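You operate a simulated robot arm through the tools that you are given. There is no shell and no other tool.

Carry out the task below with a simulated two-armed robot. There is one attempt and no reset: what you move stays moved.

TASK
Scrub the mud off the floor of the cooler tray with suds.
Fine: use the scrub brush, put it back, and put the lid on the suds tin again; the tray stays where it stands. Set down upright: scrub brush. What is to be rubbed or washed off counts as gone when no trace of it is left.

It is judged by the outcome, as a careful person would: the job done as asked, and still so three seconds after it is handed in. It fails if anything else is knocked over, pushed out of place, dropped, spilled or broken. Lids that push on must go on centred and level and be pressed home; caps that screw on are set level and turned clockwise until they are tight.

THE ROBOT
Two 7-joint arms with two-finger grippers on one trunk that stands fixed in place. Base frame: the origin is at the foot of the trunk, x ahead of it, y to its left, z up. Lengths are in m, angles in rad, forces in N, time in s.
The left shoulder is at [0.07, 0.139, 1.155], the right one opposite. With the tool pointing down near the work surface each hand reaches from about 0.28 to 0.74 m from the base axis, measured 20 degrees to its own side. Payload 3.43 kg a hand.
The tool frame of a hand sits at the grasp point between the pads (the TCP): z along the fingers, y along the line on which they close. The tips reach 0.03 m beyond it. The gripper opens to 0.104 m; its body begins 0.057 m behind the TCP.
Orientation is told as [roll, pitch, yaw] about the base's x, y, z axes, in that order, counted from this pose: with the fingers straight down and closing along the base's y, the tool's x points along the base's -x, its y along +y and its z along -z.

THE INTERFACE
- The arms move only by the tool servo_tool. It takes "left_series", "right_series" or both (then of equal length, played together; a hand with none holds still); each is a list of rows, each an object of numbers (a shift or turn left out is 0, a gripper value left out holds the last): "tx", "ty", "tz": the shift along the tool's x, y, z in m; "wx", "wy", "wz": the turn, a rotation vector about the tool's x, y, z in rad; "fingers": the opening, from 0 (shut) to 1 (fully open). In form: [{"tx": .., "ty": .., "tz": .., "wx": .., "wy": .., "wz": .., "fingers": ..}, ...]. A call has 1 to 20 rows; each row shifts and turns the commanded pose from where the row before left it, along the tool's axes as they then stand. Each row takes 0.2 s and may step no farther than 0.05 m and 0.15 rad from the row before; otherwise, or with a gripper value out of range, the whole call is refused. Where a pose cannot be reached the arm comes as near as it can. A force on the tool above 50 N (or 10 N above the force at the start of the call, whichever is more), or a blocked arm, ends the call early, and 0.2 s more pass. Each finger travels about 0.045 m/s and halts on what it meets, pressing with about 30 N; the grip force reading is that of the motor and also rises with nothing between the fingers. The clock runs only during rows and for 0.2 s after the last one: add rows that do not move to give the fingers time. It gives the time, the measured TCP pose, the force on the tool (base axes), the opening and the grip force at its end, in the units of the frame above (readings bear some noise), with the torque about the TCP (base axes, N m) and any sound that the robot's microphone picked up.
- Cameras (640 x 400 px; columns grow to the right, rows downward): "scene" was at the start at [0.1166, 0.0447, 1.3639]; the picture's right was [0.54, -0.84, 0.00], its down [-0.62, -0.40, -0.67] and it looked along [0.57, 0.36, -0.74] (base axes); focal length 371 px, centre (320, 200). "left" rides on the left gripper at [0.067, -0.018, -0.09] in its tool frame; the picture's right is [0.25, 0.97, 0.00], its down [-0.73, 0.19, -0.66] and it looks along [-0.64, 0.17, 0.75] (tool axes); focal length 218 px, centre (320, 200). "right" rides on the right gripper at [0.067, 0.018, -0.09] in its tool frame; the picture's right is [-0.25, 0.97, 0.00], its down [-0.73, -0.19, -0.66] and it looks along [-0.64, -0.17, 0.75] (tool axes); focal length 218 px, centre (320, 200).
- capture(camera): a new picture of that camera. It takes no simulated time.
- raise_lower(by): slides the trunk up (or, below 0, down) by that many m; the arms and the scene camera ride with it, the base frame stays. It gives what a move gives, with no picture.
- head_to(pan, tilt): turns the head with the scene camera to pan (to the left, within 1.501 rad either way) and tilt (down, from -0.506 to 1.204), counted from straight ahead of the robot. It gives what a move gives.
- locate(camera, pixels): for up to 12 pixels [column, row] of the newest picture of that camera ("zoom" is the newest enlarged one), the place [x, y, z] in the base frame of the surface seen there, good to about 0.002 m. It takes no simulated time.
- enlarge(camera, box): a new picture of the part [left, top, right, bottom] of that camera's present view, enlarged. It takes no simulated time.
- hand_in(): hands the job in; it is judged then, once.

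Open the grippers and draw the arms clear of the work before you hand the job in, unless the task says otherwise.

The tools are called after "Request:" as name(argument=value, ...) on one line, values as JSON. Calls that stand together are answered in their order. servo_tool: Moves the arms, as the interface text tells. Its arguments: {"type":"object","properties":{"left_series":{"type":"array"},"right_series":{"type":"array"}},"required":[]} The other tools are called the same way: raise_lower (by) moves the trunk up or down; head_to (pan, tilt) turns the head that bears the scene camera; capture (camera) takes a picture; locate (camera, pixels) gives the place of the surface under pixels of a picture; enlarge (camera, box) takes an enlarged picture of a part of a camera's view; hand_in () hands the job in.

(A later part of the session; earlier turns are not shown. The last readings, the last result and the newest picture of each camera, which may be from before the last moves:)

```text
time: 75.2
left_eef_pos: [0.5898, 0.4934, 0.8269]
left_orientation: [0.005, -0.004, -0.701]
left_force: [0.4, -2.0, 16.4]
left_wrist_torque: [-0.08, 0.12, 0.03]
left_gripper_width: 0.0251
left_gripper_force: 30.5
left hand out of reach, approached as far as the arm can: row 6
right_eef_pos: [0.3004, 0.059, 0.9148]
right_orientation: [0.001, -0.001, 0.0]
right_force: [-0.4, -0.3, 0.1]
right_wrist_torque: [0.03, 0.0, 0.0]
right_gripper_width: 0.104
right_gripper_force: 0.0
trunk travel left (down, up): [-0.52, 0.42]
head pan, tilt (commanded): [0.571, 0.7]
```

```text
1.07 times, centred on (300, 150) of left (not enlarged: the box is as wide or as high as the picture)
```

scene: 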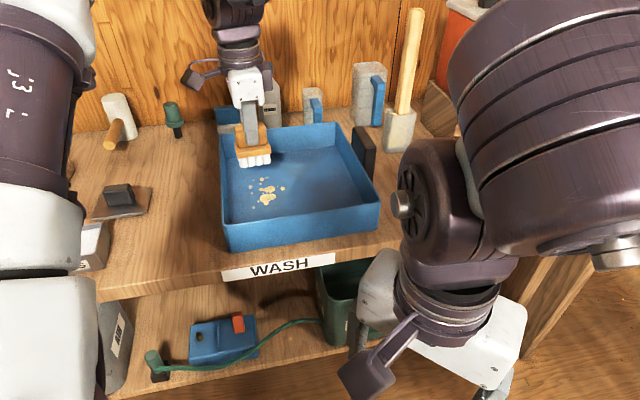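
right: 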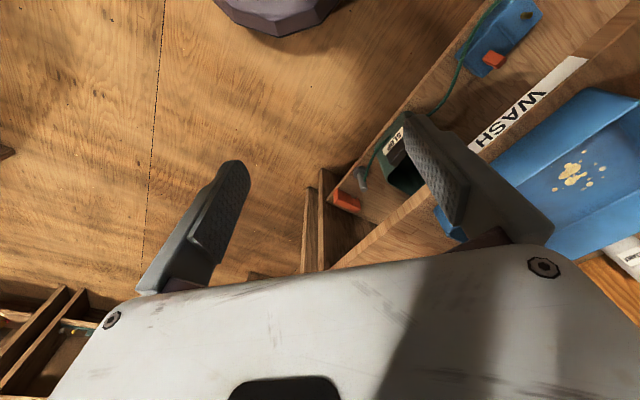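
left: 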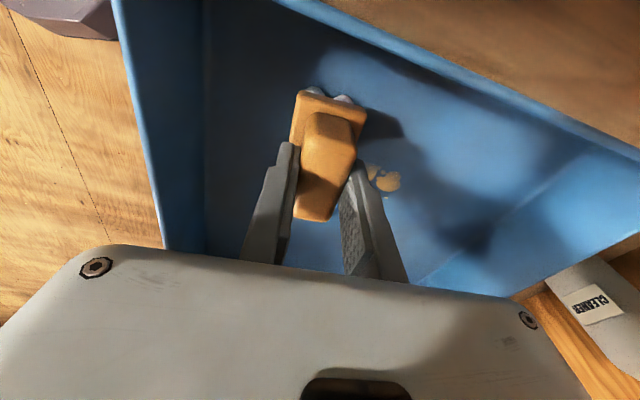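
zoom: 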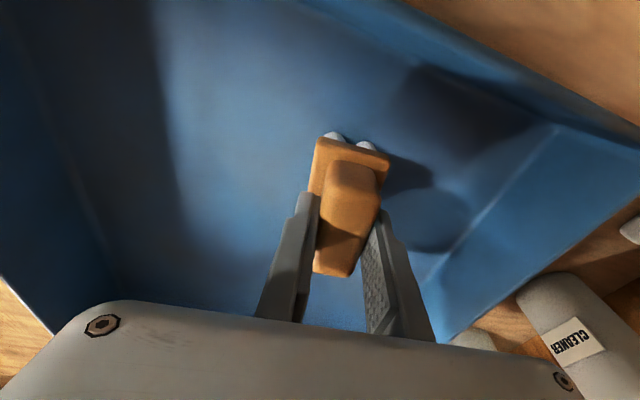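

Most mud has gone. I lift the brush 5 cm and move it toward the front to view the whole floor for remaining traces.

Request:
servo_tool(left_series=[{"tz": -0.005}, {"tz": -0.015}, {"tz": -0.03}, {"tz": -0.03}, {"tz": -0.03}, {"tz": -0.02}, {}])

Request:
enlarge(camera="scene", box=[215, 110, 343, 220])

Request:
enlarge(camera="left", box=[160, 0, 560, 260])

```text
time: 76.8
left_eef_pos: [0.56, 0.4855, 0.9295]
left_orientation: [0.001, -0.004, -0.699]
left_force: [0.4, 0.0, -0.9]
left_wrist_torque: [-0.04, -0.02, 0.01]
left_gripper_width: 0.0251
left_gripper_force: 29.8
left hand out of reach, approached as far as the arm can: row 2, 3, 4, 5, 6
right_eef_pos: [0.3028, 0.0592, 0.9144]
right_orientation: [0.002, 0.0, 0.0]
right_force: [0.1, 0.2, 0.5]
right_wrist_torque: [0.02, -0.01, 0.0]
right_gripper_width: 0.1042
right_gripper_force: 0.2
trunk travel left (down, up): [-0.52, 0.42]
head pan, tilt (commanded): [0.571, 0.7]
```

```text
3.64 times, centred on (279, 165) of scene
```

zoom: 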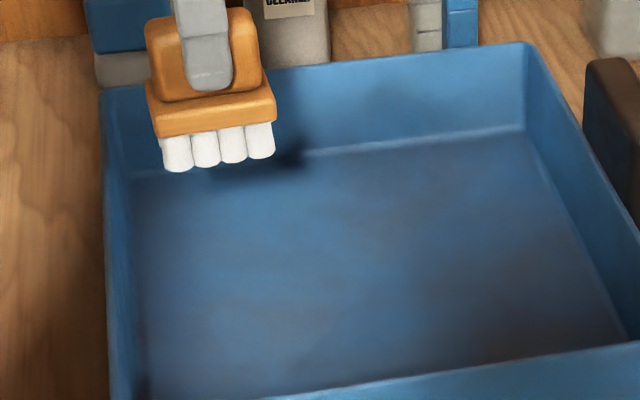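

```text
1.54 times, centred on (360, 130) of left
```

zoom: 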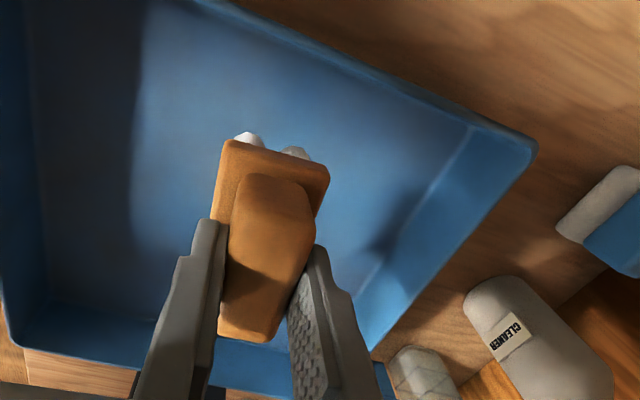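

The floor looks clean. I enlarge further to check for faint traces across the floor.

Request:
enlarge(camera="scene", box=[240, 155, 304, 205])

Request:
enlarge(camera="scene", box=[225, 145, 305, 225])

Request:
enlarge(camera="scene", box=[290, 130, 370, 210])

Request:
enlarge(camera="left", box=[180, 0, 380, 120])

Request:
enlarge(camera="left", box=[340, 20, 500, 220])

```text
8.00 times, centred on (272, 180) of scene
```

zoom: 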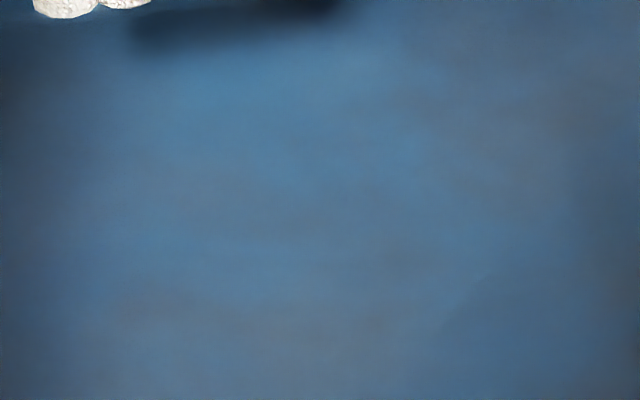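

```text
5.00 times, centred on (265, 185) of scene
```

zoom: 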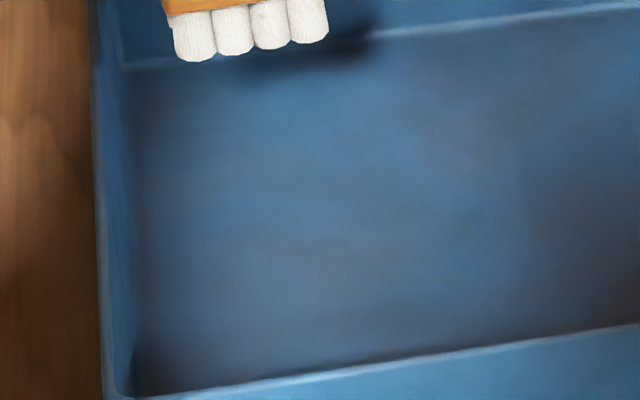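

```text
5.00 times, centred on (330, 170) of scene
```

zoom: 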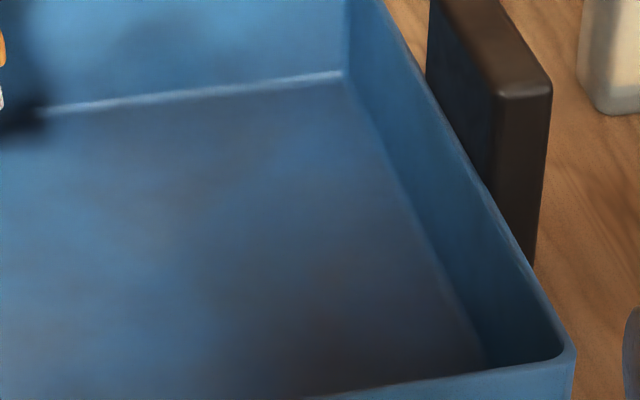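

```text
3.20 times, centred on (280, 60) of left
```

zoom: 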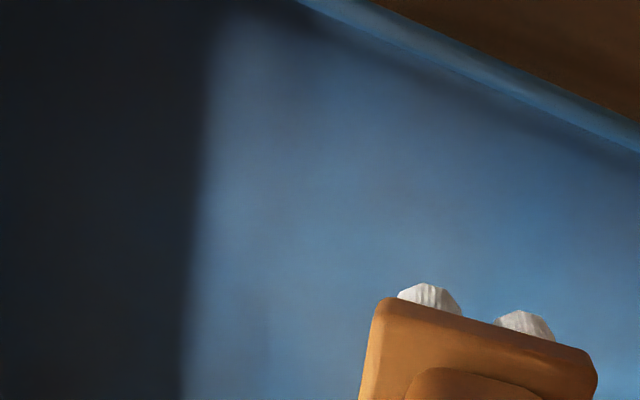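

```text
2.00 times, centred on (420, 120) of left
```

zoom: 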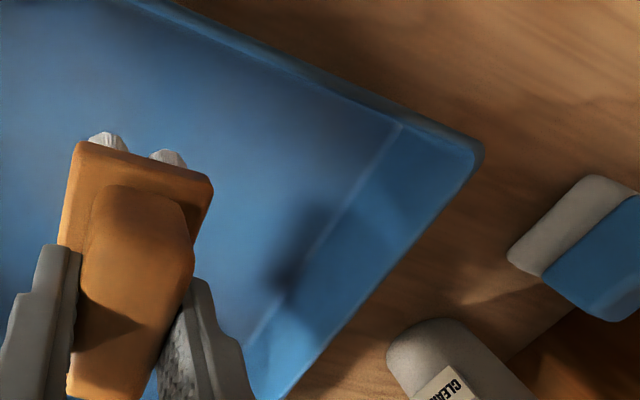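

I see no mud left. For certainty I will go over the area once more; first I bring the hand back within easy reach and read the pose.

Request:
servo_tool(left_series=[{"tz": 0.02, "ty": -0.01}, {"tz": 0.02, "ty": -0.01}, {}])

Request:
capture(camera="scene")

Request:
enlarge(camera="scene", box=[215, 85, 385, 260])

Request:
locate(camera="scene", pixels=[[221, 135], [228, 222], [378, 193], [230, 250], [334, 126], [240, 170], [225, 180], [300, 225], [365, 190], [375, 230]])

```text
time: 77.6
left_eef_pos: [0.5467, 0.4698, 0.891]
left_orientation: [0.0, -0.003, -0.699]
left_force: [-0.1, -0.8, -0.8]
left_wrist_torque: [0.02, 0.01, -0.02]
left_gripper_width: 0.0249
left_gripper_force: 30.4
right_eef_pos: [0.3022, 0.06, 0.9149]
right_orientation: [-0.001, 0.0, -0.001]
right_force: [0.8, -1.0, -0.3]
right_wrist_torque: [0.01, 0.0, 0.01]
right_gripper_width: 0.1041
right_gripper_force: 0.0
trunk travel left (down, up): [-0.52, 0.42]
head pan, tilt (commanded): [0.571, 0.7]
```

```text
taken
```

scene: 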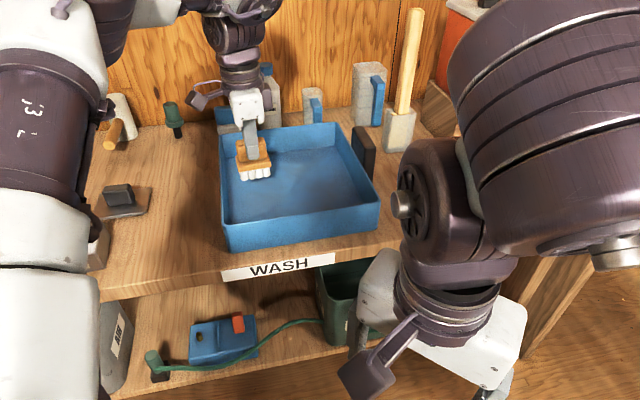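

```text
2.29 times, centred on (300, 172) of scene
```

zoom: 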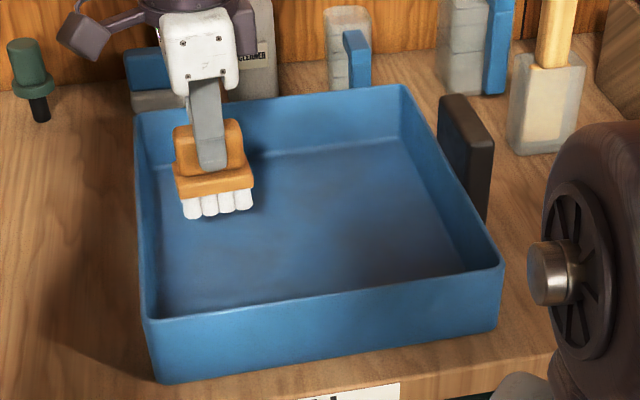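

```text
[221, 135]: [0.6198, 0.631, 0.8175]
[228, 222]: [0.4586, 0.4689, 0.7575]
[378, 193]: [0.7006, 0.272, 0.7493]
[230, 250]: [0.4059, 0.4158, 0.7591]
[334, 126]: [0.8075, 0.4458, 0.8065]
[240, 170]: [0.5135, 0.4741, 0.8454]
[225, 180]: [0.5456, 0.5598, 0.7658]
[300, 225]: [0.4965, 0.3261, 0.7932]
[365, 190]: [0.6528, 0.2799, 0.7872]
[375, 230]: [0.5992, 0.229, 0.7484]
```

The tray hasn't moved (its corners match the first measurements). I lower again and give the area a second set of strokes.

Request:
servo_tool(left_series=[{"tx": 0.005, "tz": 0.02}, {"tz": 0.02}, {"tz": 0.014}, {"tz": 0.006}, {"tz": 0.002}, {"tz": 0.001}, {}])

Request:
servo_tool(left_series=[{"tz": 0.001}, {}])

```text
time: 79.2
left_eef_pos: [0.5422, 0.4719, 0.8291]
left_orientation: [-0.004, -0.002, -0.7]
left_force: [-0.5, -0.2, -1.7]
left_wrist_torque: [0.02, -0.03, -0.02]
left_gripper_width: 0.025
left_gripper_force: 30.1
right_eef_pos: [0.3023, 0.059, 0.9143]
right_orientation: [0.001, -0.001, 0.003]
right_force: [0.0, 0.8, 0.4]
right_wrist_torque: [-0.01, 0.0, -0.01]
right_gripper_width: 0.1039
right_gripper_force: 0.1
trunk travel left (down, up): [-0.52, 0.42]
head pan, tilt (commanded): [0.571, 0.7]
```

```text
time: 79.8
left_eef_pos: [0.5426, 0.4726, 0.8276]
left_orientation: [-0.001, -0.002, -0.701]
left_force: [-0.5, 0.4, -0.4]
left_wrist_torque: [0.03, 0.01, -0.01]
left_gripper_width: 0.025
left_gripper_force: 30.3
right_eef_pos: [0.3023, 0.0594, 0.9149]
right_orientation: [0.0, 0.0, 0.004]
right_force: [-0.4, -0.1, 0.3]
right_wrist_torque: [-0.01, -0.03, -0.01]
right_gripper_width: 0.104
right_gripper_force: 0.1
trunk travel left (down, up): [-0.52, 0.42]
head pan, tilt (commanded): [0.571, 0.7]
```

Two more millimetres give contact pressure; then I stroke the lane.

Request:
servo_tool(left_series=[{"tz": 0.001}, {"tz": 0.001}, {"ty": 0.012}, {"ty": 0.018}, {"ty": 0.018}, {"ty": 0.01}, {"ty": -0.014}, {"ty": -0.02}, {"ty": -0.02}, {"ty": -0.02}, {"ty": -0.02}, {"ty": -0.014}, {"ty": 0.014}, {"ty": 0.02}, {"ty": 0.02}, {"ty": 0.02}, {"ty": 0.02}, {"ty": 0.014}, {}])

Request:
servo_tool(left_series=[{"ty": -0.014}, {"ty": -0.02}, {"ty": -0.02}, {"ty": -0.02}, {"ty": -0.02}, {"ty": -0.014}, {"tz": -0.006}, {"tx": -0.015}, {"tx": -0.015}, {"tx": -0.012}, {"tz": 0.004}, {"tz": 0.002}, {}])

```text
time: 83.8
left_eef_pos: [0.5801, 0.5164, 0.8269]
left_orientation: [-0.001, -0.002, -0.7]
left_force: [-0.7, -1.4, 5.2]
left_wrist_torque: [-0.15, -0.08, -0.05]
left_gripper_width: 0.0252
left_gripper_force: 30.3
right_eef_pos: [0.3024, 0.0571, 0.9161]
right_orientation: [0.002, -0.003, 0.001]
right_force: [-0.8, -0.9, -0.8]
right_wrist_torque: [0.0, -0.02, 0.0]
right_gripper_width: 0.1038
right_gripper_force: 0.1
trunk travel left (down, up): [-0.52, 0.42]
head pan, tilt (commanded): [0.571, 0.7]
```

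```text
time: 86.6
left_eef_pos: [0.543, 0.4075, 0.8249]
left_orientation: [0.002, -0.004, -0.701]
left_force: [-0.5, 1.2, 5.1]
left_wrist_torque: [0.05, 0.06, 0.0]
left_gripper_width: 0.025
left_gripper_force: 29.5
right_eef_pos: [0.3012, 0.0604, 0.9147]
right_orientation: [0.001, 0.0, 0.003]
right_force: [-0.6, -0.4, 0.7]
right_wrist_torque: [0.0, -0.02, -0.02]
right_gripper_width: 0.1041
right_gripper_force: 0.1
trunk travel left (down, up): [-0.52, 0.42]
head pan, tilt (commanded): [0.571, 0.7]
```

Now the right lane (u≈0.15): strokes of 10 cm back and forth.

Request:
servo_tool(left_series=[{"ty": 0.014}, {"ty": 0.02}, {"ty": 0.02}, {"ty": 0.02}, {"ty": 0.014}, {"ty": 0.01}, {"ty": -0.012}, {"ty": -0.02}, {"ty": -0.02}, {"ty": -0.02}, {"ty": -0.016}, {"ty": -0.01}, {"ty": 0.014}, {"ty": 0.02}, {"ty": 0.02}, {"ty": 0.02}, {"ty": 0.014}, {"ty": 0.01}, {}])

Request:
servo_tool(left_series=[{"ty": -0.012}, {"ty": -0.02}, {"ty": -0.02}, {"ty": -0.02}, {"tz": -0.005}, {"tz": -0.015}, {"tz": -0.02}, {"tz": -0.02}, {"tz": -0.02}, {"tz": -0.015}, {}])

Request:
capture(camera="scene")

Request:
enlarge(camera="scene", box=[225, 135, 305, 215])

Request:
capture(camera="left")

```text
time: 90.6
left_eef_pos: [0.5909, 0.4792, 0.8256]
left_orientation: [0.005, -0.002, -0.701]
left_force: [-0.5, -2.8, 15.3]
left_wrist_torque: [-0.14, 0.0, -0.05]
left_gripper_width: 0.0251
left_gripper_force: 30.3
left hand out of reach, approached as far as the arm can: row 5, 6
right_eef_pos: [0.3009, 0.0567, 0.9159]
right_orientation: [0.002, -0.003, -0.001]
right_force: [-0.1, 0.7, -0.4]
right_wrist_torque: [0.0, 0.02, -0.02]
right_gripper_width: 0.1038
right_gripper_force: 0.0
trunk travel left (down, up): [-0.52, 0.42]
head pan, tilt (commanded): [0.571, 0.7]
```

```text
time: 93.0
left_eef_pos: [0.5458, 0.4251, 0.9195]
left_orientation: [-0.001, -0.002, -0.701]
left_force: [0.7, 0.4, -0.5]
left_wrist_torque: [0.01, 0.02, 0.04]
left_gripper_width: 0.025
left_gripper_force: 29.9
right_eef_pos: [0.3027, 0.0599, 0.9135]
right_orientation: [-0.001, 0.0, 0.002]
right_force: [0.0, -0.5, 1.0]
right_wrist_torque: [-0.01, 0.0, -0.02]
right_gripper_width: 0.1041
right_gripper_force: 0.1
trunk travel left (down, up): [-0.52, 0.42]
head pan, tilt (commanded): [0.571, 0.7]
```

```text
taken
```

scene: 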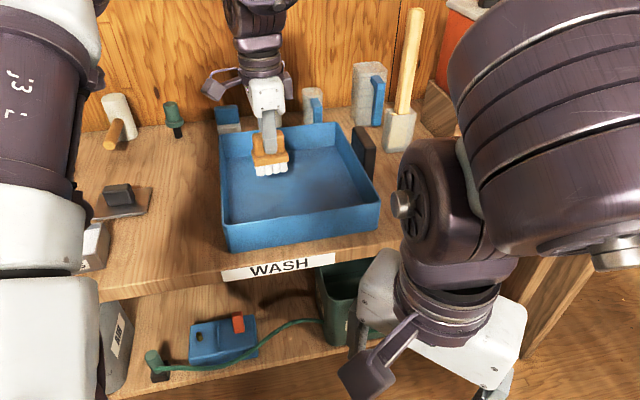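

```text
5.00 times, centred on (265, 175) of scene
```

zoom: 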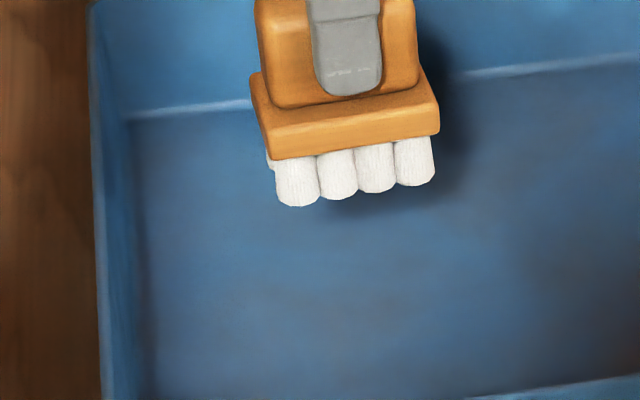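

```text
taken
```

left: 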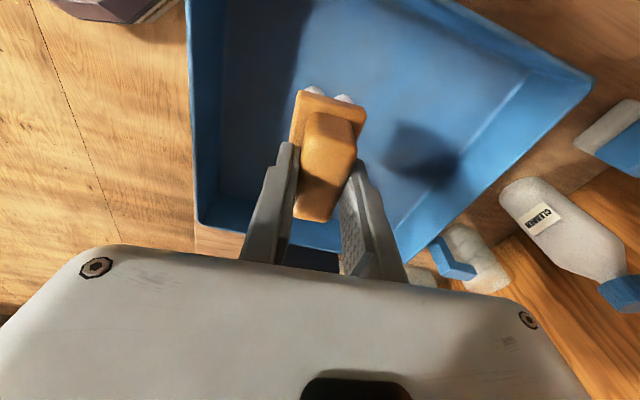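

The tray floor is clean. I raise the brush clear of the rim and carry it back to its original place (0.372,0.5465).

Request:
servo_tool(left_series=[{"tz": -0.01}, {"tz": -0.012}, {"tx": 0.008, "ty": -0.0008}, {"tx": 0.016, "ty": -0.0016}, {"tx": 0.022, "ty": -0.002}, {"tx": 0.024, "ty": -0.0022}, {"tx": 0.024, "ty": -0.0022}, {"tx": 0.024, "ty": -0.0022}, {"tx": 0.024, "ty": -0.0022}, {"tx": 0.024, "ty": -0.0022}, {"tx": 0.021, "ty": -0.002}, {"tx": 0.015, "ty": -0.0012}, {"tx": 0.0095, "ty": -0.0008}, {}, {}])

Request:
capture(camera="left")

Request:
capture(camera="scene")

```text
time: 96.2
left_eef_pos: [0.3715, 0.5468, 0.9406]
left_orientation: [-0.002, -0.002, -0.701]
left_force: [0.1, -1.3, -0.1]
left_wrist_torque: [-0.02, 0.02, -0.01]
left_gripper_width: 0.0251
left_gripper_force: 30.1
right_eef_pos: [0.3034, 0.0593, 0.9139]
right_orientation: [0.001, -0.001, 0.003]
right_force: [-1.3, 0.2, -0.2]
right_wrist_torque: [-0.02, 0.02, 0.05]
right_gripper_width: 0.1044
right_gripper_force: 0.0
trunk travel left (down, up): [-0.52, 0.42]
head pan, tilt (commanded): [0.571, 0.7]
```

```text
taken
```

left: 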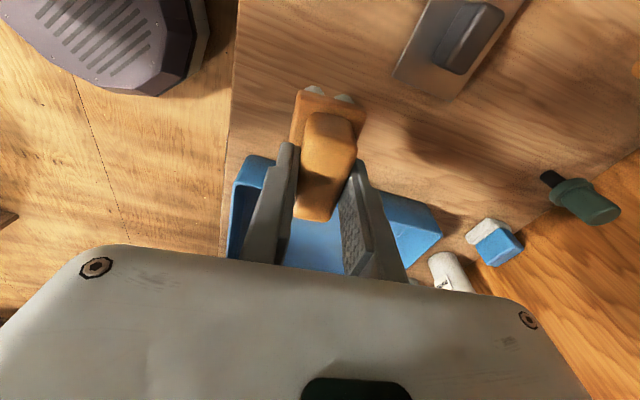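

```text
taken
```

scene: 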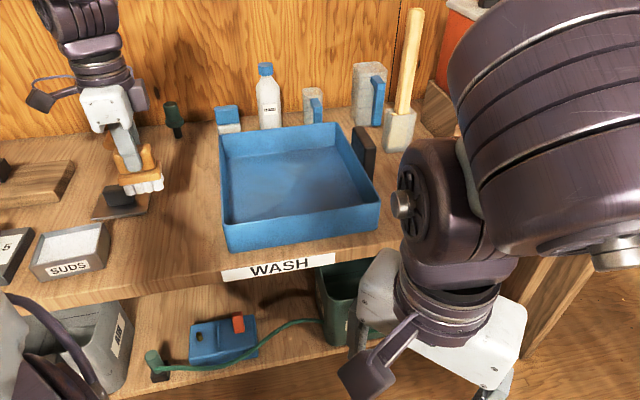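

The brush hangs over its original place, and the tray is now fully in view. Before setting the brush down I inspect the tray floor once more.

Request:
enlarge(camera="scene", box=[215, 120, 299, 230])

Request:
enlarge(camera="scene", box=[240, 150, 304, 200])

Request:
enlarge(camera="scene", box=[290, 120, 374, 210])

```text
3.64 times, centred on (257, 175) of scene
```

zoom: 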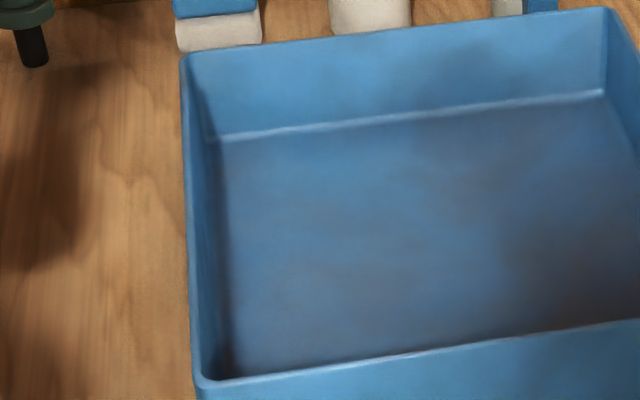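

```text
8.00 times, centred on (272, 175) of scene
```

zoom: 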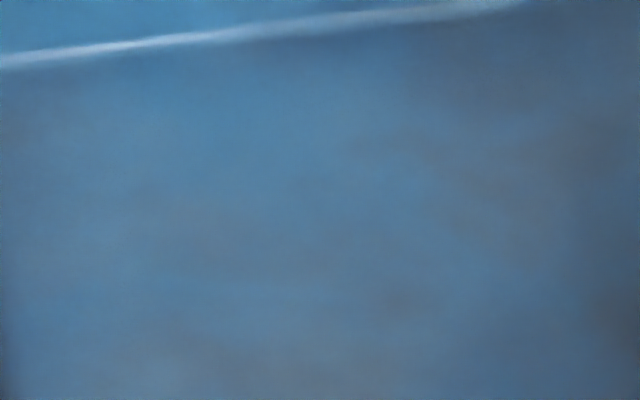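

```text
4.44 times, centred on (332, 165) of scene
```

zoom: 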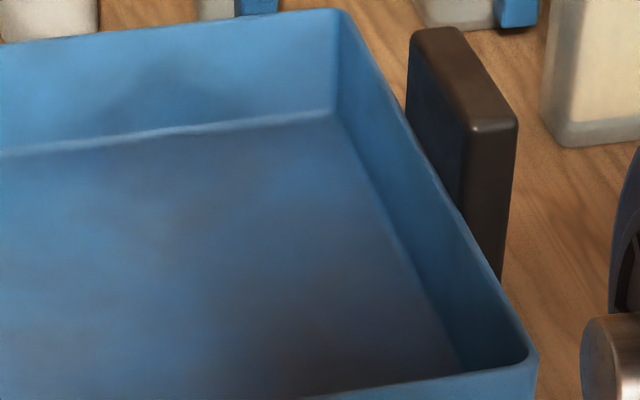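

The floor is clean. I lower the brush to just above the bench, then to contact.

Request:
servo_tool(left_series=[{"tz": 0.01}, {"tz": 0.02}, {"tz": 0.025}, {"tz": 0.025}, {"tz": 0.018}, {"tz": 0.01}, {"tz": 0.006}, {}])

Request:
servo_tool(left_series=[{"tz": 0.002}, {"tz": 0.001}, {}])

Request:
servo_tool(left_series=[{"tz": 0.001}, {"tz": 0.001}, {}])

```text
time: 98.0
left_eef_pos: [0.3728, 0.5469, 0.8263]
left_orientation: [0.001, -0.002, -0.699]
left_force: [-0.5, -0.4, -0.8]
left_wrist_torque: [0.02, 0.01, 0.01]
left_gripper_width: 0.025
left_gripper_force: 29.8
right_eef_pos: [0.3025, 0.0601, 0.9153]
right_orientation: [-0.001, 0.0, 0.001]
right_force: [0.9, 0.4, 0.4]
right_wrist_torque: [-0.05, 0.01, 0.02]
right_gripper_width: 0.104
right_gripper_force: 0.1
trunk travel left (down, up): [-0.52, 0.42]
head pan, tilt (commanded): [0.571, 0.7]
```

```text
time: 98.8
left_eef_pos: [0.3729, 0.5458, 0.8242]
left_orientation: [0.002, 0.001, -0.7]
left_force: [-0.8, -0.3, -0.5]
left_wrist_torque: [-0.03, 0.01, -0.01]
left_gripper_width: 0.0251
left_gripper_force: 30.3
right_eef_pos: [0.3011, 0.059, 0.9154]
right_orientation: [0.001, 0.001, 0.002]
right_force: [-0.2, -0.9, 0.6]
right_wrist_torque: [0.02, -0.03, 0.02]
right_gripper_width: 0.104
right_gripper_force: 0.0
trunk travel left (down, up): [-0.52, 0.42]
head pan, tilt (commanded): [0.571, 0.7]
```

```text
time: 99.6
left_eef_pos: [0.3715, 0.5469, 0.8235]
left_orientation: [0.0, -0.002, -0.701]
left_force: [-0.9, 0.6, -0.3]
left_wrist_torque: [0.01, 0.01, -0.01]
left_gripper_width: 0.025
left_gripper_force: 30.3
right_eef_pos: [0.3005, 0.0592, 0.9152]
right_orientation: [-0.001, 0.001, 0.002]
right_force: [-0.4, -0.1, -0.4]
right_wrist_torque: [0.0, 0.02, 0.01]
right_gripper_width: 0.1039
right_gripper_force: 0.1
trunk travel left (down, up): [-0.52, 0.42]
head pan, tilt (commanded): [0.571, 0.7]
```

Still free at z≈0.822; I continue in 1 mm steps until the bench is felt.

Request:
servo_tool(left_series=[{"tz": 0.001}, {"tz": 0.001}, {}])

Request:
servo_tool(left_series=[{"tz": 0.001}, {}])

```text
time: 100.4
left_eef_pos: [0.3715, 0.5471, 0.8207]
left_orientation: [0.001, -0.001, -0.699]
left_force: [0.6, 2.2, 6.5]
left_wrist_torque: [-0.02, -0.06, -0.02]
left_gripper_width: 0.0251
left_gripper_force: 30.1
right_eef_pos: [0.3012, 0.0594, 0.9143]
right_orientation: [0.001, -0.002, 0.002]
right_force: [-0.7, -0.1, -0.5]
right_wrist_torque: [-0.03, -0.01, 0.01]
right_gripper_width: 0.1041
right_gripper_force: 0.1
trunk travel left (down, up): [-0.52, 0.42]
head pan, tilt (commanded): [0.571, 0.7]
```

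```text
time: 101.0
left_eef_pos: [0.3716, 0.5469, 0.8226]
left_orientation: [0.003, -0.003, -0.701]
left_force: [2.1, 6.6, 17.8]
left_wrist_torque: [0.12, -0.05, -0.01]
left_gripper_width: 0.0251
left_gripper_force: 29.9
right_eef_pos: [0.3014, 0.0585, 0.9143]
right_orientation: [0.001, -0.002, 0.001]
right_force: [-0.7, -0.4, -0.1]
right_wrist_torque: [-0.01, 0.02, -0.02]
right_gripper_width: 0.104
right_gripper_force: 0.1
trunk travel left (down, up): [-0.52, 0.42]
head pan, tilt (commanded): [0.571, 0.7]
```

Contact at 17.8 N; I ease off 2 mm, open the fingers, and rise straight up.

Request:
servo_tool(left_series=[{"tz": -0.001}, {"tz": -0.001}, {}, {"fingers": 0.6}, {}, {}, {}, {}, {"tz": -0.01}, {"tz": -0.025}, {"tz": -0.04}, {"tz": -0.04}, {}])

Request:
capture(camera="left")

Request:
capture(camera="scene")

```text
time: 103.8
left_eef_pos: [0.3737, 0.5465, 0.9363]
left_orientation: [-0.003, -0.004, -0.7]
left_force: [-0.7, -0.4, -0.4]
left_wrist_torque: [-0.02, 0.01, 0.0]
left_gripper_width: 0.0625
left_gripper_force: 0.0
right_eef_pos: [0.3037, 0.0595, 0.9139]
right_orientation: [0.0, 0.001, 0.002]
right_force: [-0.3, -0.1, 0.3]
right_wrist_torque: [-0.04, -0.03, -0.02]
right_gripper_width: 0.1039
right_gripper_force: 0.0
trunk travel left (down, up): [-0.52, 0.42]
head pan, tilt (commanded): [0.571, 0.7]
```

```text
taken
```

left: 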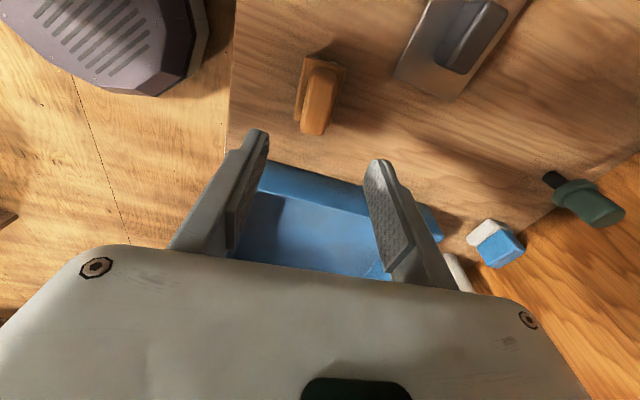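

```text
taken
```

scene: 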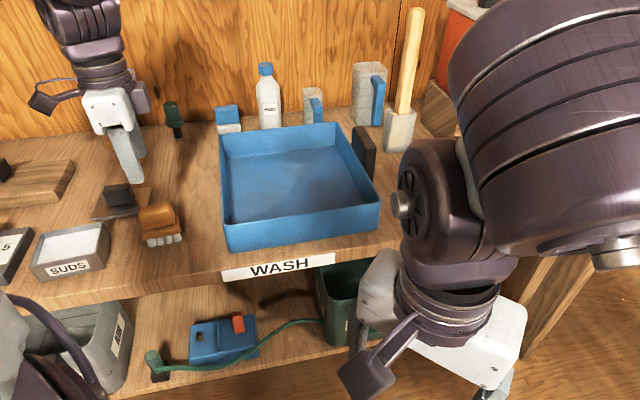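

The brush stands upright in its place. Next the lid: I move above it with yaw -0.785 and measure lid and brush.

Request:
servo_tool(left_series=[{"tx": 0.0206, "ty": 0.0289, "tz": -0.01}, {"tx": 0.0206, "ty": 0.0289, "tz": -0.01}, {"tx": 0.0206, "ty": 0.0289}, {"tx": 0.0206, "ty": 0.0289}, {"wz": 0.085, "fingers": 1.0}, {}, {}])

Request:
enlarge(camera="left", box=[250, 20, 410, 160])

Request:
capture(camera="left")

```text
time: 105.4
left_eef_pos: [0.3823, 0.6891, 0.9563]
left_orientation: [0.0, -0.002, -0.786]
left_force: [0.1, 0.4, -0.6]
left_wrist_torque: [0.0, -0.01, 0.02]
left_gripper_width: 0.104
left_gripper_force: 0.0
right_eef_pos: [0.3021, 0.0589, 0.9152]
right_orientation: [0.001, 0.001, -0.001]
right_force: [0.0, 0.0, -0.1]
right_wrist_torque: [-0.03, 0.03, -0.04]
right_gripper_width: 0.1041
right_gripper_force: 0.2
trunk travel left (down, up): [-0.52, 0.42]
head pan, tilt (commanded): [0.571, 0.7]
```

```text
2.86 times, centred on (330, 90) of left
```

zoom: 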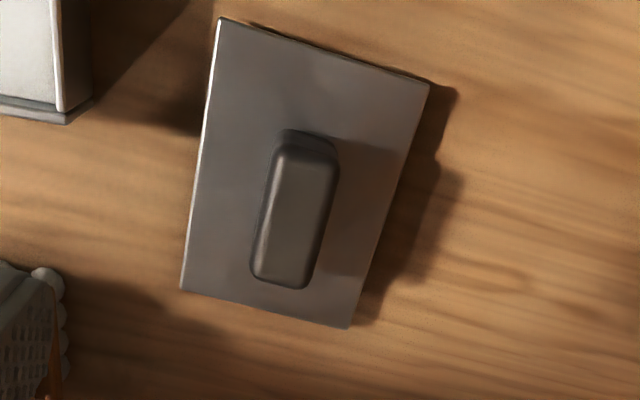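

```text
taken
```

left: 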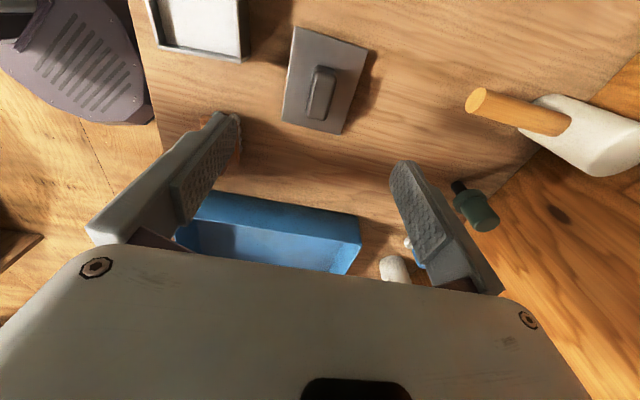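

I measure the lid's corners and knob from this view.

Request:
locate(camera="zoom", pixels=[[222, 23], [425, 87], [346, 323], [185, 287], [290, 155], [325, 165], [265, 275], [298, 280], [293, 215], [208, 150], [390, 200], [320, 55]])

Request:
locate(camera="scene", pixels=[[142, 210], [172, 205], [160, 215], [150, 240], [180, 234], [145, 228], [35, 235], [108, 225], [105, 262], [36, 272]])

Request:
capture(camera="scene")

```text
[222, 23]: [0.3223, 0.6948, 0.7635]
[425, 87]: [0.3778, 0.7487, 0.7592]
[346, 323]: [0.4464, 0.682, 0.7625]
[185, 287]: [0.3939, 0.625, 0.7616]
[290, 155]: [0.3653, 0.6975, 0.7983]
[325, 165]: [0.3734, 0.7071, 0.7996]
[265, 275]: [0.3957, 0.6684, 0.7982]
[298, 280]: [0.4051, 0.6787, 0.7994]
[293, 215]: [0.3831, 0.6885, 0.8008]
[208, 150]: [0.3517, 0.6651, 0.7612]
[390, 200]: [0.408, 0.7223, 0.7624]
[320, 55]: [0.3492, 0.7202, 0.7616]
```

```text
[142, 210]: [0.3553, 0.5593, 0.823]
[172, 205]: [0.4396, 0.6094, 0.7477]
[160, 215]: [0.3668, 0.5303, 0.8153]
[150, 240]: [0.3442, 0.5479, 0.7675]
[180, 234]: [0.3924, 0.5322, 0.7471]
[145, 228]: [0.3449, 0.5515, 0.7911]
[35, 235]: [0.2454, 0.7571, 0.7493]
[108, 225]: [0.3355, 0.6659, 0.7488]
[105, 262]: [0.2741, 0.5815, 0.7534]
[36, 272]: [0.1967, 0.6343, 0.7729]
```

```text
taken
```

scene: 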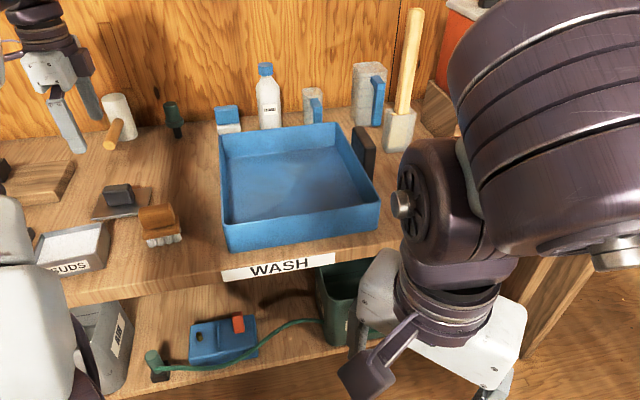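

The lid's centre is (0.385,0.6877), its knob exactly central. Now I view the open tin from above to get its centre and angle precisely before regripping the lid.

Request:
servo_tool(left_series=[{"tx": 0.0129, "ty": -0.0317, "tz": 0.0075}, {"tx": 0.0129, "ty": -0.0317, "tz": 0.0075}, {"tx": 0.0129, "ty": -0.0317, "tz": 0.0075}, {"tx": 0.0129, "ty": -0.0317, "tz": 0.0075}, {"wz": -0.07}, {}, {}])

Request:
capture(camera="left")

Request:
enlarge(camera="left", box=[240, 10, 420, 180])

```text
time: 107.0
left_eef_pos: [0.2582, 0.6346, 0.9257]
left_orientation: [-0.001, -0.003, -0.715]
left_force: [0.1, -0.2, -0.4]
left_wrist_torque: [0.01, -0.01, -0.02]
left_gripper_width: 0.104
left_gripper_force: 0.1
right_eef_pos: [0.3018, 0.0598, 0.9144]
right_orientation: [0.0, -0.001, 0.002]
right_force: [-0.2, 0.4, -0.3]
right_wrist_torque: [-0.01, 0.01, -0.02]
right_gripper_width: 0.104
right_gripper_force: 0.0
trunk travel left (down, up): [-0.52, 0.42]
head pan, tilt (commanded): [0.571, 0.7]
```

```text
taken
```

left: 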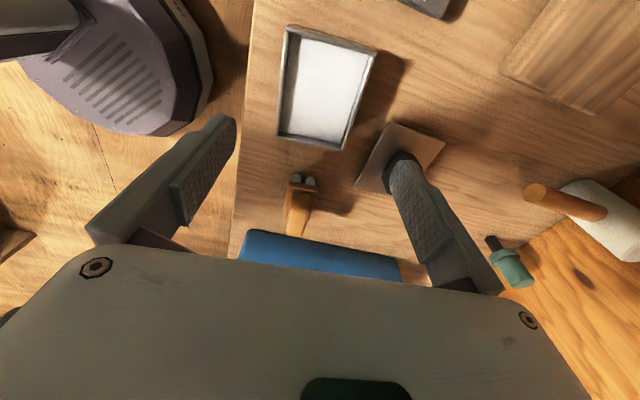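

```text
2.35 times, centred on (330, 95) of left
```

zoom: 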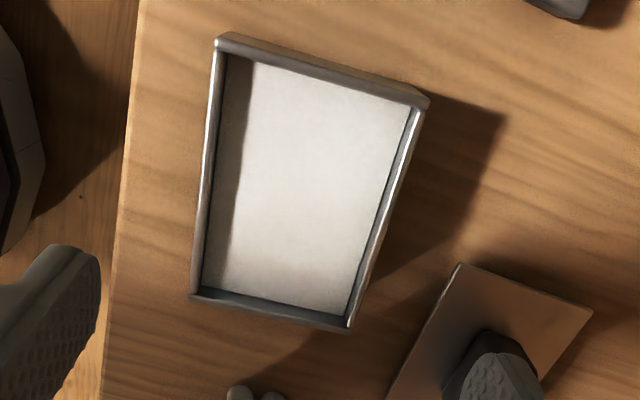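

The whole tin is in view. I enlarge its upper and lower halves to locate the rim corners accurately.

Request:
enlarge(camera="left", box=[265, 15, 393, 95])

Request:
locate(camera="zoom", pixels=[[122, 62], [110, 68], [548, 195], [330, 122], [112, 200], [500, 300], [125, 80], [540, 185]])

Request:
enlarge(camera="left", box=[265, 80, 393, 160])

Request:
locate(camera="zoom", pixels=[[65, 282], [70, 275], [392, 345], [398, 335], [230, 312], [80, 150], [460, 150]])

```text
5.00 times, centred on (329, 55) of left
```

zoom: 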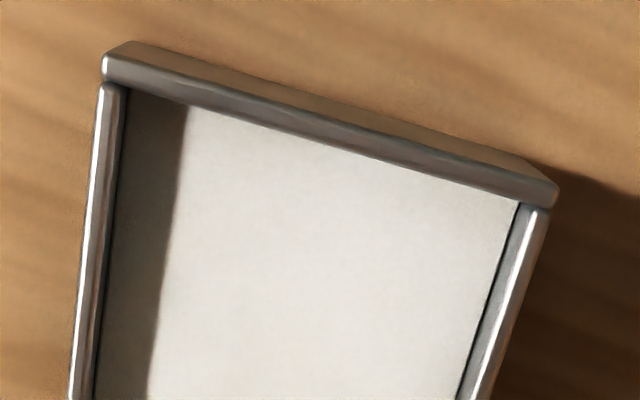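

```text
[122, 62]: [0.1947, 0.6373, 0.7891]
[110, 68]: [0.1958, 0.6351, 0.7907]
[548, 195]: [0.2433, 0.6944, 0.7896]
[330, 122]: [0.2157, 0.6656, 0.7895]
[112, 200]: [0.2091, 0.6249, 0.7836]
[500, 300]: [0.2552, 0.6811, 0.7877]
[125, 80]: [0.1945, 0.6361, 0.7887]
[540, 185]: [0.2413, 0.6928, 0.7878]
```

```text
5.00 times, centred on (329, 120) of left
```

zoom: 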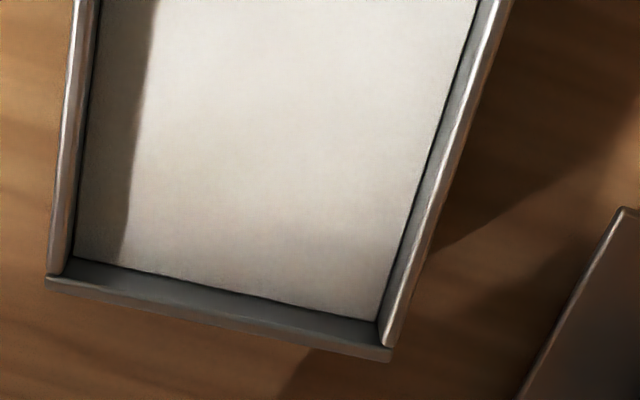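

```text
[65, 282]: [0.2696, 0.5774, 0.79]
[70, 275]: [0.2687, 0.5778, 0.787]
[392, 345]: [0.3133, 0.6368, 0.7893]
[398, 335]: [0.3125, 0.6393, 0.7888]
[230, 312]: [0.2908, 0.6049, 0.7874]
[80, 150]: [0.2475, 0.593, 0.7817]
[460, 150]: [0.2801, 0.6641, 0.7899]
```

From these corner pixels I compute the tin centre within 1 mm of the hand's axis and about 1.5° off in yaw. I take several still readings to average out the pose noise.

Request:
servo_tool(left_series=[{}])

Request:
servo_tool(left_series=[{}])

Request:
servo_tool(left_series=[{}])

Request:
servo_tool(left_series=[{}])

```text
time: 107.4
left_eef_pos: [0.2573, 0.6356, 0.9254]
left_orientation: [0.0, -0.001, -0.715]
left_force: [0.7, 0.8, -1.0]
left_wrist_torque: [0.01, -0.02, 0.01]
left_gripper_width: 0.1039
left_gripper_force: 0.1
right_eef_pos: [0.3017, 0.0602, 0.9144]
right_orientation: [0.0, 0.0, 0.003]
right_force: [0.0, 0.4, -0.5]
right_wrist_torque: [0.01, 0.03, -0.01]
right_gripper_width: 0.1039
right_gripper_force: 0.0
trunk travel left (down, up): [-0.52, 0.42]
head pan, tilt (commanded): [0.571, 0.7]
```

```text
time: 107.8
left_eef_pos: [0.2572, 0.6354, 0.926]
left_orientation: [0.0, -0.002, -0.713]
left_force: [-0.4, 0.0, -0.1]
left_wrist_torque: [-0.01, -0.03, -0.04]
left_gripper_width: 0.1041
left_gripper_force: 0.1
right_eef_pos: [0.3011, 0.0599, 0.9142]
right_orientation: [0.0, 0.0, 0.003]
right_force: [-0.7, 0.0, -0.7]
right_wrist_torque: [0.03, 0.02, 0.0]
right_gripper_width: 0.104
right_gripper_force: 0.1
trunk travel left (down, up): [-0.52, 0.42]
head pan, tilt (commanded): [0.571, 0.7]
```

```text
time: 108.2
left_eef_pos: [0.2571, 0.6342, 0.9247]
left_orientation: [-0.001, -0.001, -0.715]
left_force: [0.0, -0.3, -0.3]
left_wrist_torque: [0.01, -0.02, -0.01]
left_gripper_width: 0.1038
left_gripper_force: 0.1
right_eef_pos: [0.3032, 0.0591, 0.915]
right_orientation: [0.003, 0.0, 0.003]
right_force: [0.4, 0.5, 0.4]
right_wrist_torque: [0.0, -0.01, 0.03]
right_gripper_width: 0.104
right_gripper_force: 0.0
trunk travel left (down, up): [-0.52, 0.42]
head pan, tilt (commanded): [0.571, 0.7]
```

```text
time: 108.6
left_eef_pos: [0.2578, 0.6353, 0.9262]
left_orientation: [-0.001, 0.0, -0.716]
left_force: [-0.2, -0.5, -0.3]
left_wrist_torque: [-0.01, 0.01, 0.01]
left_gripper_width: 0.1043
left_gripper_force: 0.1
right_eef_pos: [0.3033, 0.0596, 0.9141]
right_orientation: [0.001, -0.001, 0.002]
right_force: [-0.3, 0.0, 0.2]
right_wrist_torque: [-0.02, -0.04, -0.01]
right_gripper_width: 0.1039
right_gripper_force: 0.0
trunk travel left (down, up): [-0.52, 0.42]
head pan, tilt (commanded): [0.571, 0.7]
```

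Averaged pose is (0.2575,0.6350,0.9256), so the tin centre is about (0.2565,0.635) with yaw ≈ -0.689. I go back over the lid, turn to -0.785, and descend around the knob.

Request:
servo_tool(left_series=[{"wz": 0.07}, {"tx": -0.01325, "ty": 0.03185}, {"tx": -0.01325, "ty": 0.03185}, {"tx": -0.01325, "ty": 0.03185}, {"tx": -0.01325, "ty": 0.03185}, {}, {"tz": 0.03}, {"tz": 0.03}, {"tz": 0.02}, {}])

Request:
capture(camera="left")

```text
time: 110.8
left_eef_pos: [0.3854, 0.6874, 0.845]
left_orientation: [0.0, -0.001, -0.784]
left_force: [-0.4, 0.5, 0.0]
left_wrist_torque: [0.0, -0.02, 0.04]
left_gripper_width: 0.1043
left_gripper_force: 0.1
right_eef_pos: [0.3018, 0.0594, 0.9153]
right_orientation: [0.001, 0.0, 0.002]
right_force: [-0.8, 0.2, 0.0]
right_wrist_torque: [-0.02, -0.01, -0.04]
right_gripper_width: 0.1041
right_gripper_force: 0.1
trunk travel left (down, up): [-0.52, 0.42]
head pan, tilt (commanded): [0.571, 0.7]
```

```text
taken
```

left: 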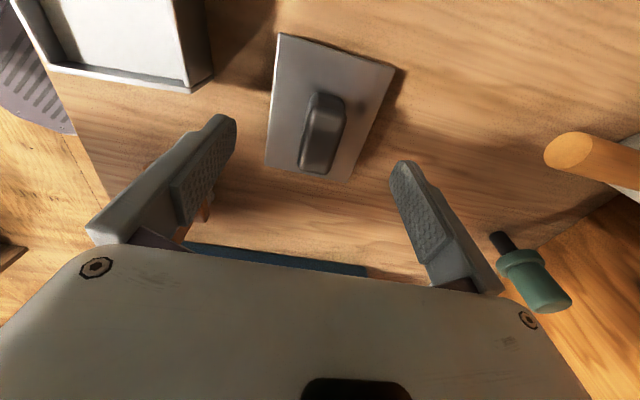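

The knob is centred between the fingers and the brush is clear. I descend to z≈0.796 and close.

Request:
servo_tool(left_series=[{"tz": 0.02}, {"tz": 0.02}, {"tz": 0.009}, {}, {"fingers": 0.0}, {}, {}, {}, {}, {}, {}, {}])

Request:
servo_tool(left_series=[{"tz": -0.002}, {"tz": -0.002}, {"tz": -0.002}, {"tz": -0.003}, {}])

Request:
capture(camera="left")

```text
time: 113.4
left_eef_pos: [0.3851, 0.688, 0.7965]
left_orientation: [-0.001, -0.002, -0.785]
left_force: [-0.1, 0.1, -0.1]
left_wrist_torque: [-0.03, 0.01, -0.02]
left_gripper_width: 0.0811
left_gripper_force: 30.3
right_eef_pos: [0.3011, 0.0597, 0.9143]
right_orientation: [0.0, 0.0, 0.001]
right_force: [-0.3, -0.5, 0.3]
right_wrist_torque: [0.04, -0.02, -0.04]
right_gripper_width: 0.1039
right_gripper_force: 0.1
trunk travel left (down, up): [-0.52, 0.42]
head pan, tilt (commanded): [0.571, 0.7]
```

```text
time: 114.6
left_eef_pos: [0.3844, 0.6871, 0.805]
left_orientation: [0.0, -0.001, -0.787]
left_force: [0.3, -0.5, -1.0]
left_wrist_torque: [-0.02, 0.0, 0.0]
left_gripper_width: 0.0811
left_gripper_force: 30.1
right_eef_pos: [0.3014, 0.06, 0.9141]
right_orientation: [0.0, -0.001, 0.004]
right_force: [0.3, -1.2, 0.7]
right_wrist_torque: [0.0, -0.01, 0.01]
right_gripper_width: 0.1041
right_gripper_force: 0.0
trunk travel left (down, up): [-0.52, 0.42]
head pan, tilt (commanded): [0.571, 0.7]
```

```text
taken
```

left: 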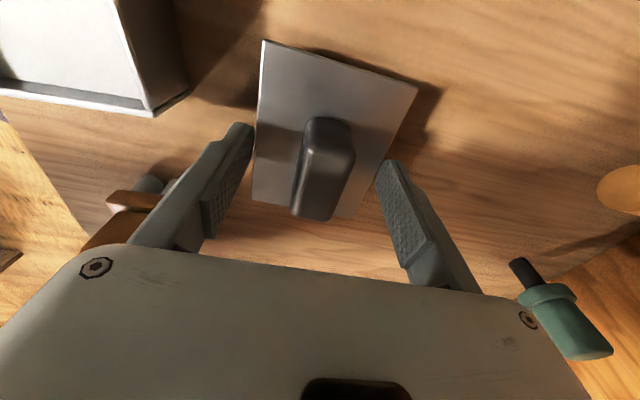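

The fingers closed on the lid plate's edges (0.081) instead of the knob, and lifted it slightly. I lower it back down, open, rise, and regrip from a half-open gripper on the knob.

Request:
servo_tool(left_series=[{"tz": 0.003}, {"tz": 0.003}, {"tz": 0.002}, {}])

Request:
servo_tool(left_series=[{"tz": 0.001}, {}])

```text
time: 115.6
left_eef_pos: [0.386, 0.6875, 0.7974]
left_orientation: [0.0, 0.0, -0.784]
left_force: [0.7, 0.5, -1.6]
left_wrist_torque: [-0.01, 0.0, 0.0]
left_gripper_width: 0.0813
left_gripper_force: 30.1
right_eef_pos: [0.3017, 0.0585, 0.9143]
right_orientation: [0.0, 0.0, 0.003]
right_force: [0.7, 0.3, -0.8]
right_wrist_torque: [-0.01, -0.01, 0.01]
right_gripper_width: 0.104
right_gripper_force: 0.1
trunk travel left (down, up): [-0.52, 0.42]
head pan, tilt (commanded): [0.571, 0.7]
```

```text
time: 116.2
left_eef_pos: [0.3853, 0.6885, 0.7963]
left_orientation: [-0.001, -0.001, -0.783]
left_force: [-0.1, 0.2, -1.1]
left_wrist_torque: [-0.04, -0.02, 0.01]
left_gripper_width: 0.0811
left_gripper_force: 29.8
right_eef_pos: [0.3021, 0.0595, 0.9147]
right_orientation: [-0.001, -0.001, 0.002]
right_force: [-0.5, -0.4, 0.4]
right_wrist_torque: [0.05, 0.0, 0.0]
right_gripper_width: 0.1041
right_gripper_force: 0.0
trunk travel left (down, up): [-0.52, 0.42]
head pan, tilt (commanded): [0.571, 0.7]
```

Still about -1 N (lid weight hanging); I go down a touch more until the table carries it.

Request:
servo_tool(left_series=[{"tz": 0.001}, {}])

Request:
servo_tool(left_series=[{"tz": 0.001}, {}])

```text
time: 116.8
left_eef_pos: [0.3842, 0.6864, 0.7958]
left_orientation: [0.001, -0.001, -0.786]
left_force: [0.1, 1.6, 5.0]
left_wrist_torque: [-0.03, 0.06, -0.03]
left_gripper_width: 0.0808
left_gripper_force: 30.0
right_eef_pos: [0.3018, 0.0586, 0.914]
right_orientation: [0.002, 0.0, 0.001]
right_force: [0.2, -0.5, 0.2]
right_wrist_torque: [-0.05, 0.02, 0.0]
right_gripper_width: 0.104
right_gripper_force: 0.0
trunk travel left (down, up): [-0.52, 0.42]
head pan, tilt (commanded): [0.571, 0.7]
```

```text
time: 117.4
left_eef_pos: [0.384, 0.6866, 0.7975]
left_orientation: [0.004, 0.001, -0.786]
left_force: [2.1, 5.1, 14.0]
left_wrist_torque: [-0.12, 0.14, -0.04]
left_gripper_width: 0.0809
left_gripper_force: 29.5
right_eef_pos: [0.3014, 0.0592, 0.9155]
right_orientation: [0.001, -0.003, 0.001]
right_force: [0.5, 0.0, 0.7]
right_wrist_torque: [-0.04, 0.01, 0.04]
right_gripper_width: 0.1038
right_gripper_force: 0.1
trunk travel left (down, up): [-0.52, 0.42]
head pan, tilt (commanded): [0.571, 0.7]
```

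The table carries it now. I ease up, open, rise 4 cm, and set the fingers half open.

Request:
servo_tool(left_series=[{"tz": -0.001}, {"fingers": 1.0}, {}, {}, {}, {"tz": -0.01}, {"tz": -0.02}, {"tz": -0.02}, {"fingers": 0.55}, {}, {}, {}])

Request:
capture(camera="left")

Request:
enlarge(camera="scene", box=[60, 130, 220, 250])

```text
time: 120.0
left_eef_pos: [0.3843, 0.6875, 0.846]
left_orientation: [0.0, 0.0, -0.785]
left_force: [-0.7, -0.6, -0.8]
left_wrist_torque: [-0.03, 0.02, 0.03]
left_gripper_width: 0.057
left_gripper_force: 0.0
right_eef_pos: [0.3025, 0.0592, 0.9147]
right_orientation: [-0.001, 0.002, 0.002]
right_force: [0.0, 0.6, 0.2]
right_wrist_torque: [-0.02, -0.03, -0.01]
right_gripper_width: 0.104
right_gripper_force: 0.1
trunk travel left (down, up): [-0.52, 0.42]
head pan, tilt (commanded): [0.571, 0.7]
```

```text
taken
```

left: 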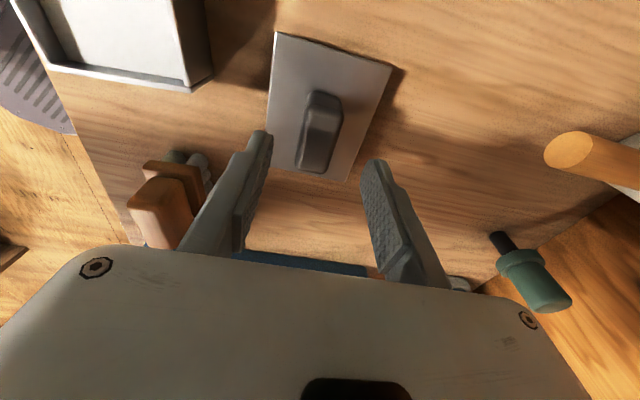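

```text
3.33 times, centred on (140, 190) of scene
```

zoom: 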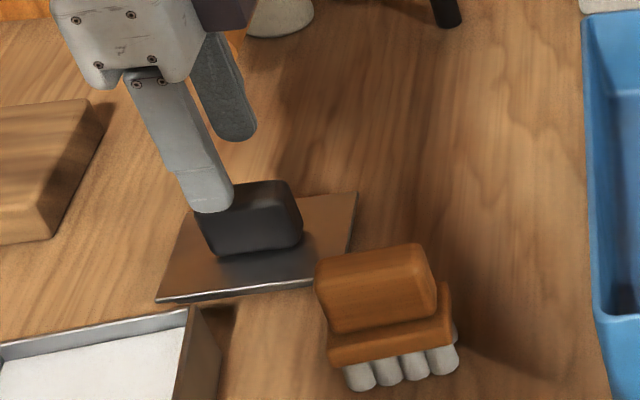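

The knob sits between the half-open fingers. I descend to z≈0.7985 and close on the knob.

Request:
servo_tool(left_series=[{"tz": 0.02}, {"tz": 0.02}, {"tz": 0.0075}, {}, {"fingers": 0.0}, {}, {}, {}, {}, {}])

Request:
capture(camera="left")

```text
time: 122.2
left_eef_pos: [0.385, 0.6883, 0.7986]
left_orientation: [0.0, -0.002, -0.785]
left_force: [-0.4, -0.4, 0.4]
left_wrist_torque: [0.01, 0.01, 0.0]
left_gripper_width: 0.0253
left_gripper_force: 30.8
right_eef_pos: [0.302, 0.0589, 0.914]
right_orientation: [0.0, 0.0, 0.002]
right_force: [1.2, -0.6, 0.7]
right_wrist_torque: [-0.01, 0.0, -0.02]
right_gripper_width: 0.1039
right_gripper_force: 0.1
trunk travel left (down, up): [-0.52, 0.42]
head pan, tilt (commanded): [0.571, 0.7]
```

```text
taken
```

left: 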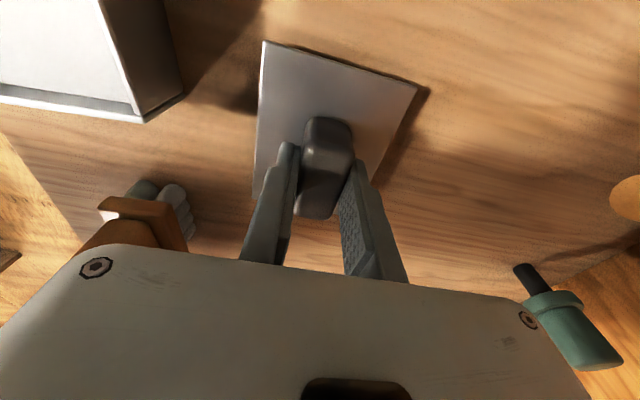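

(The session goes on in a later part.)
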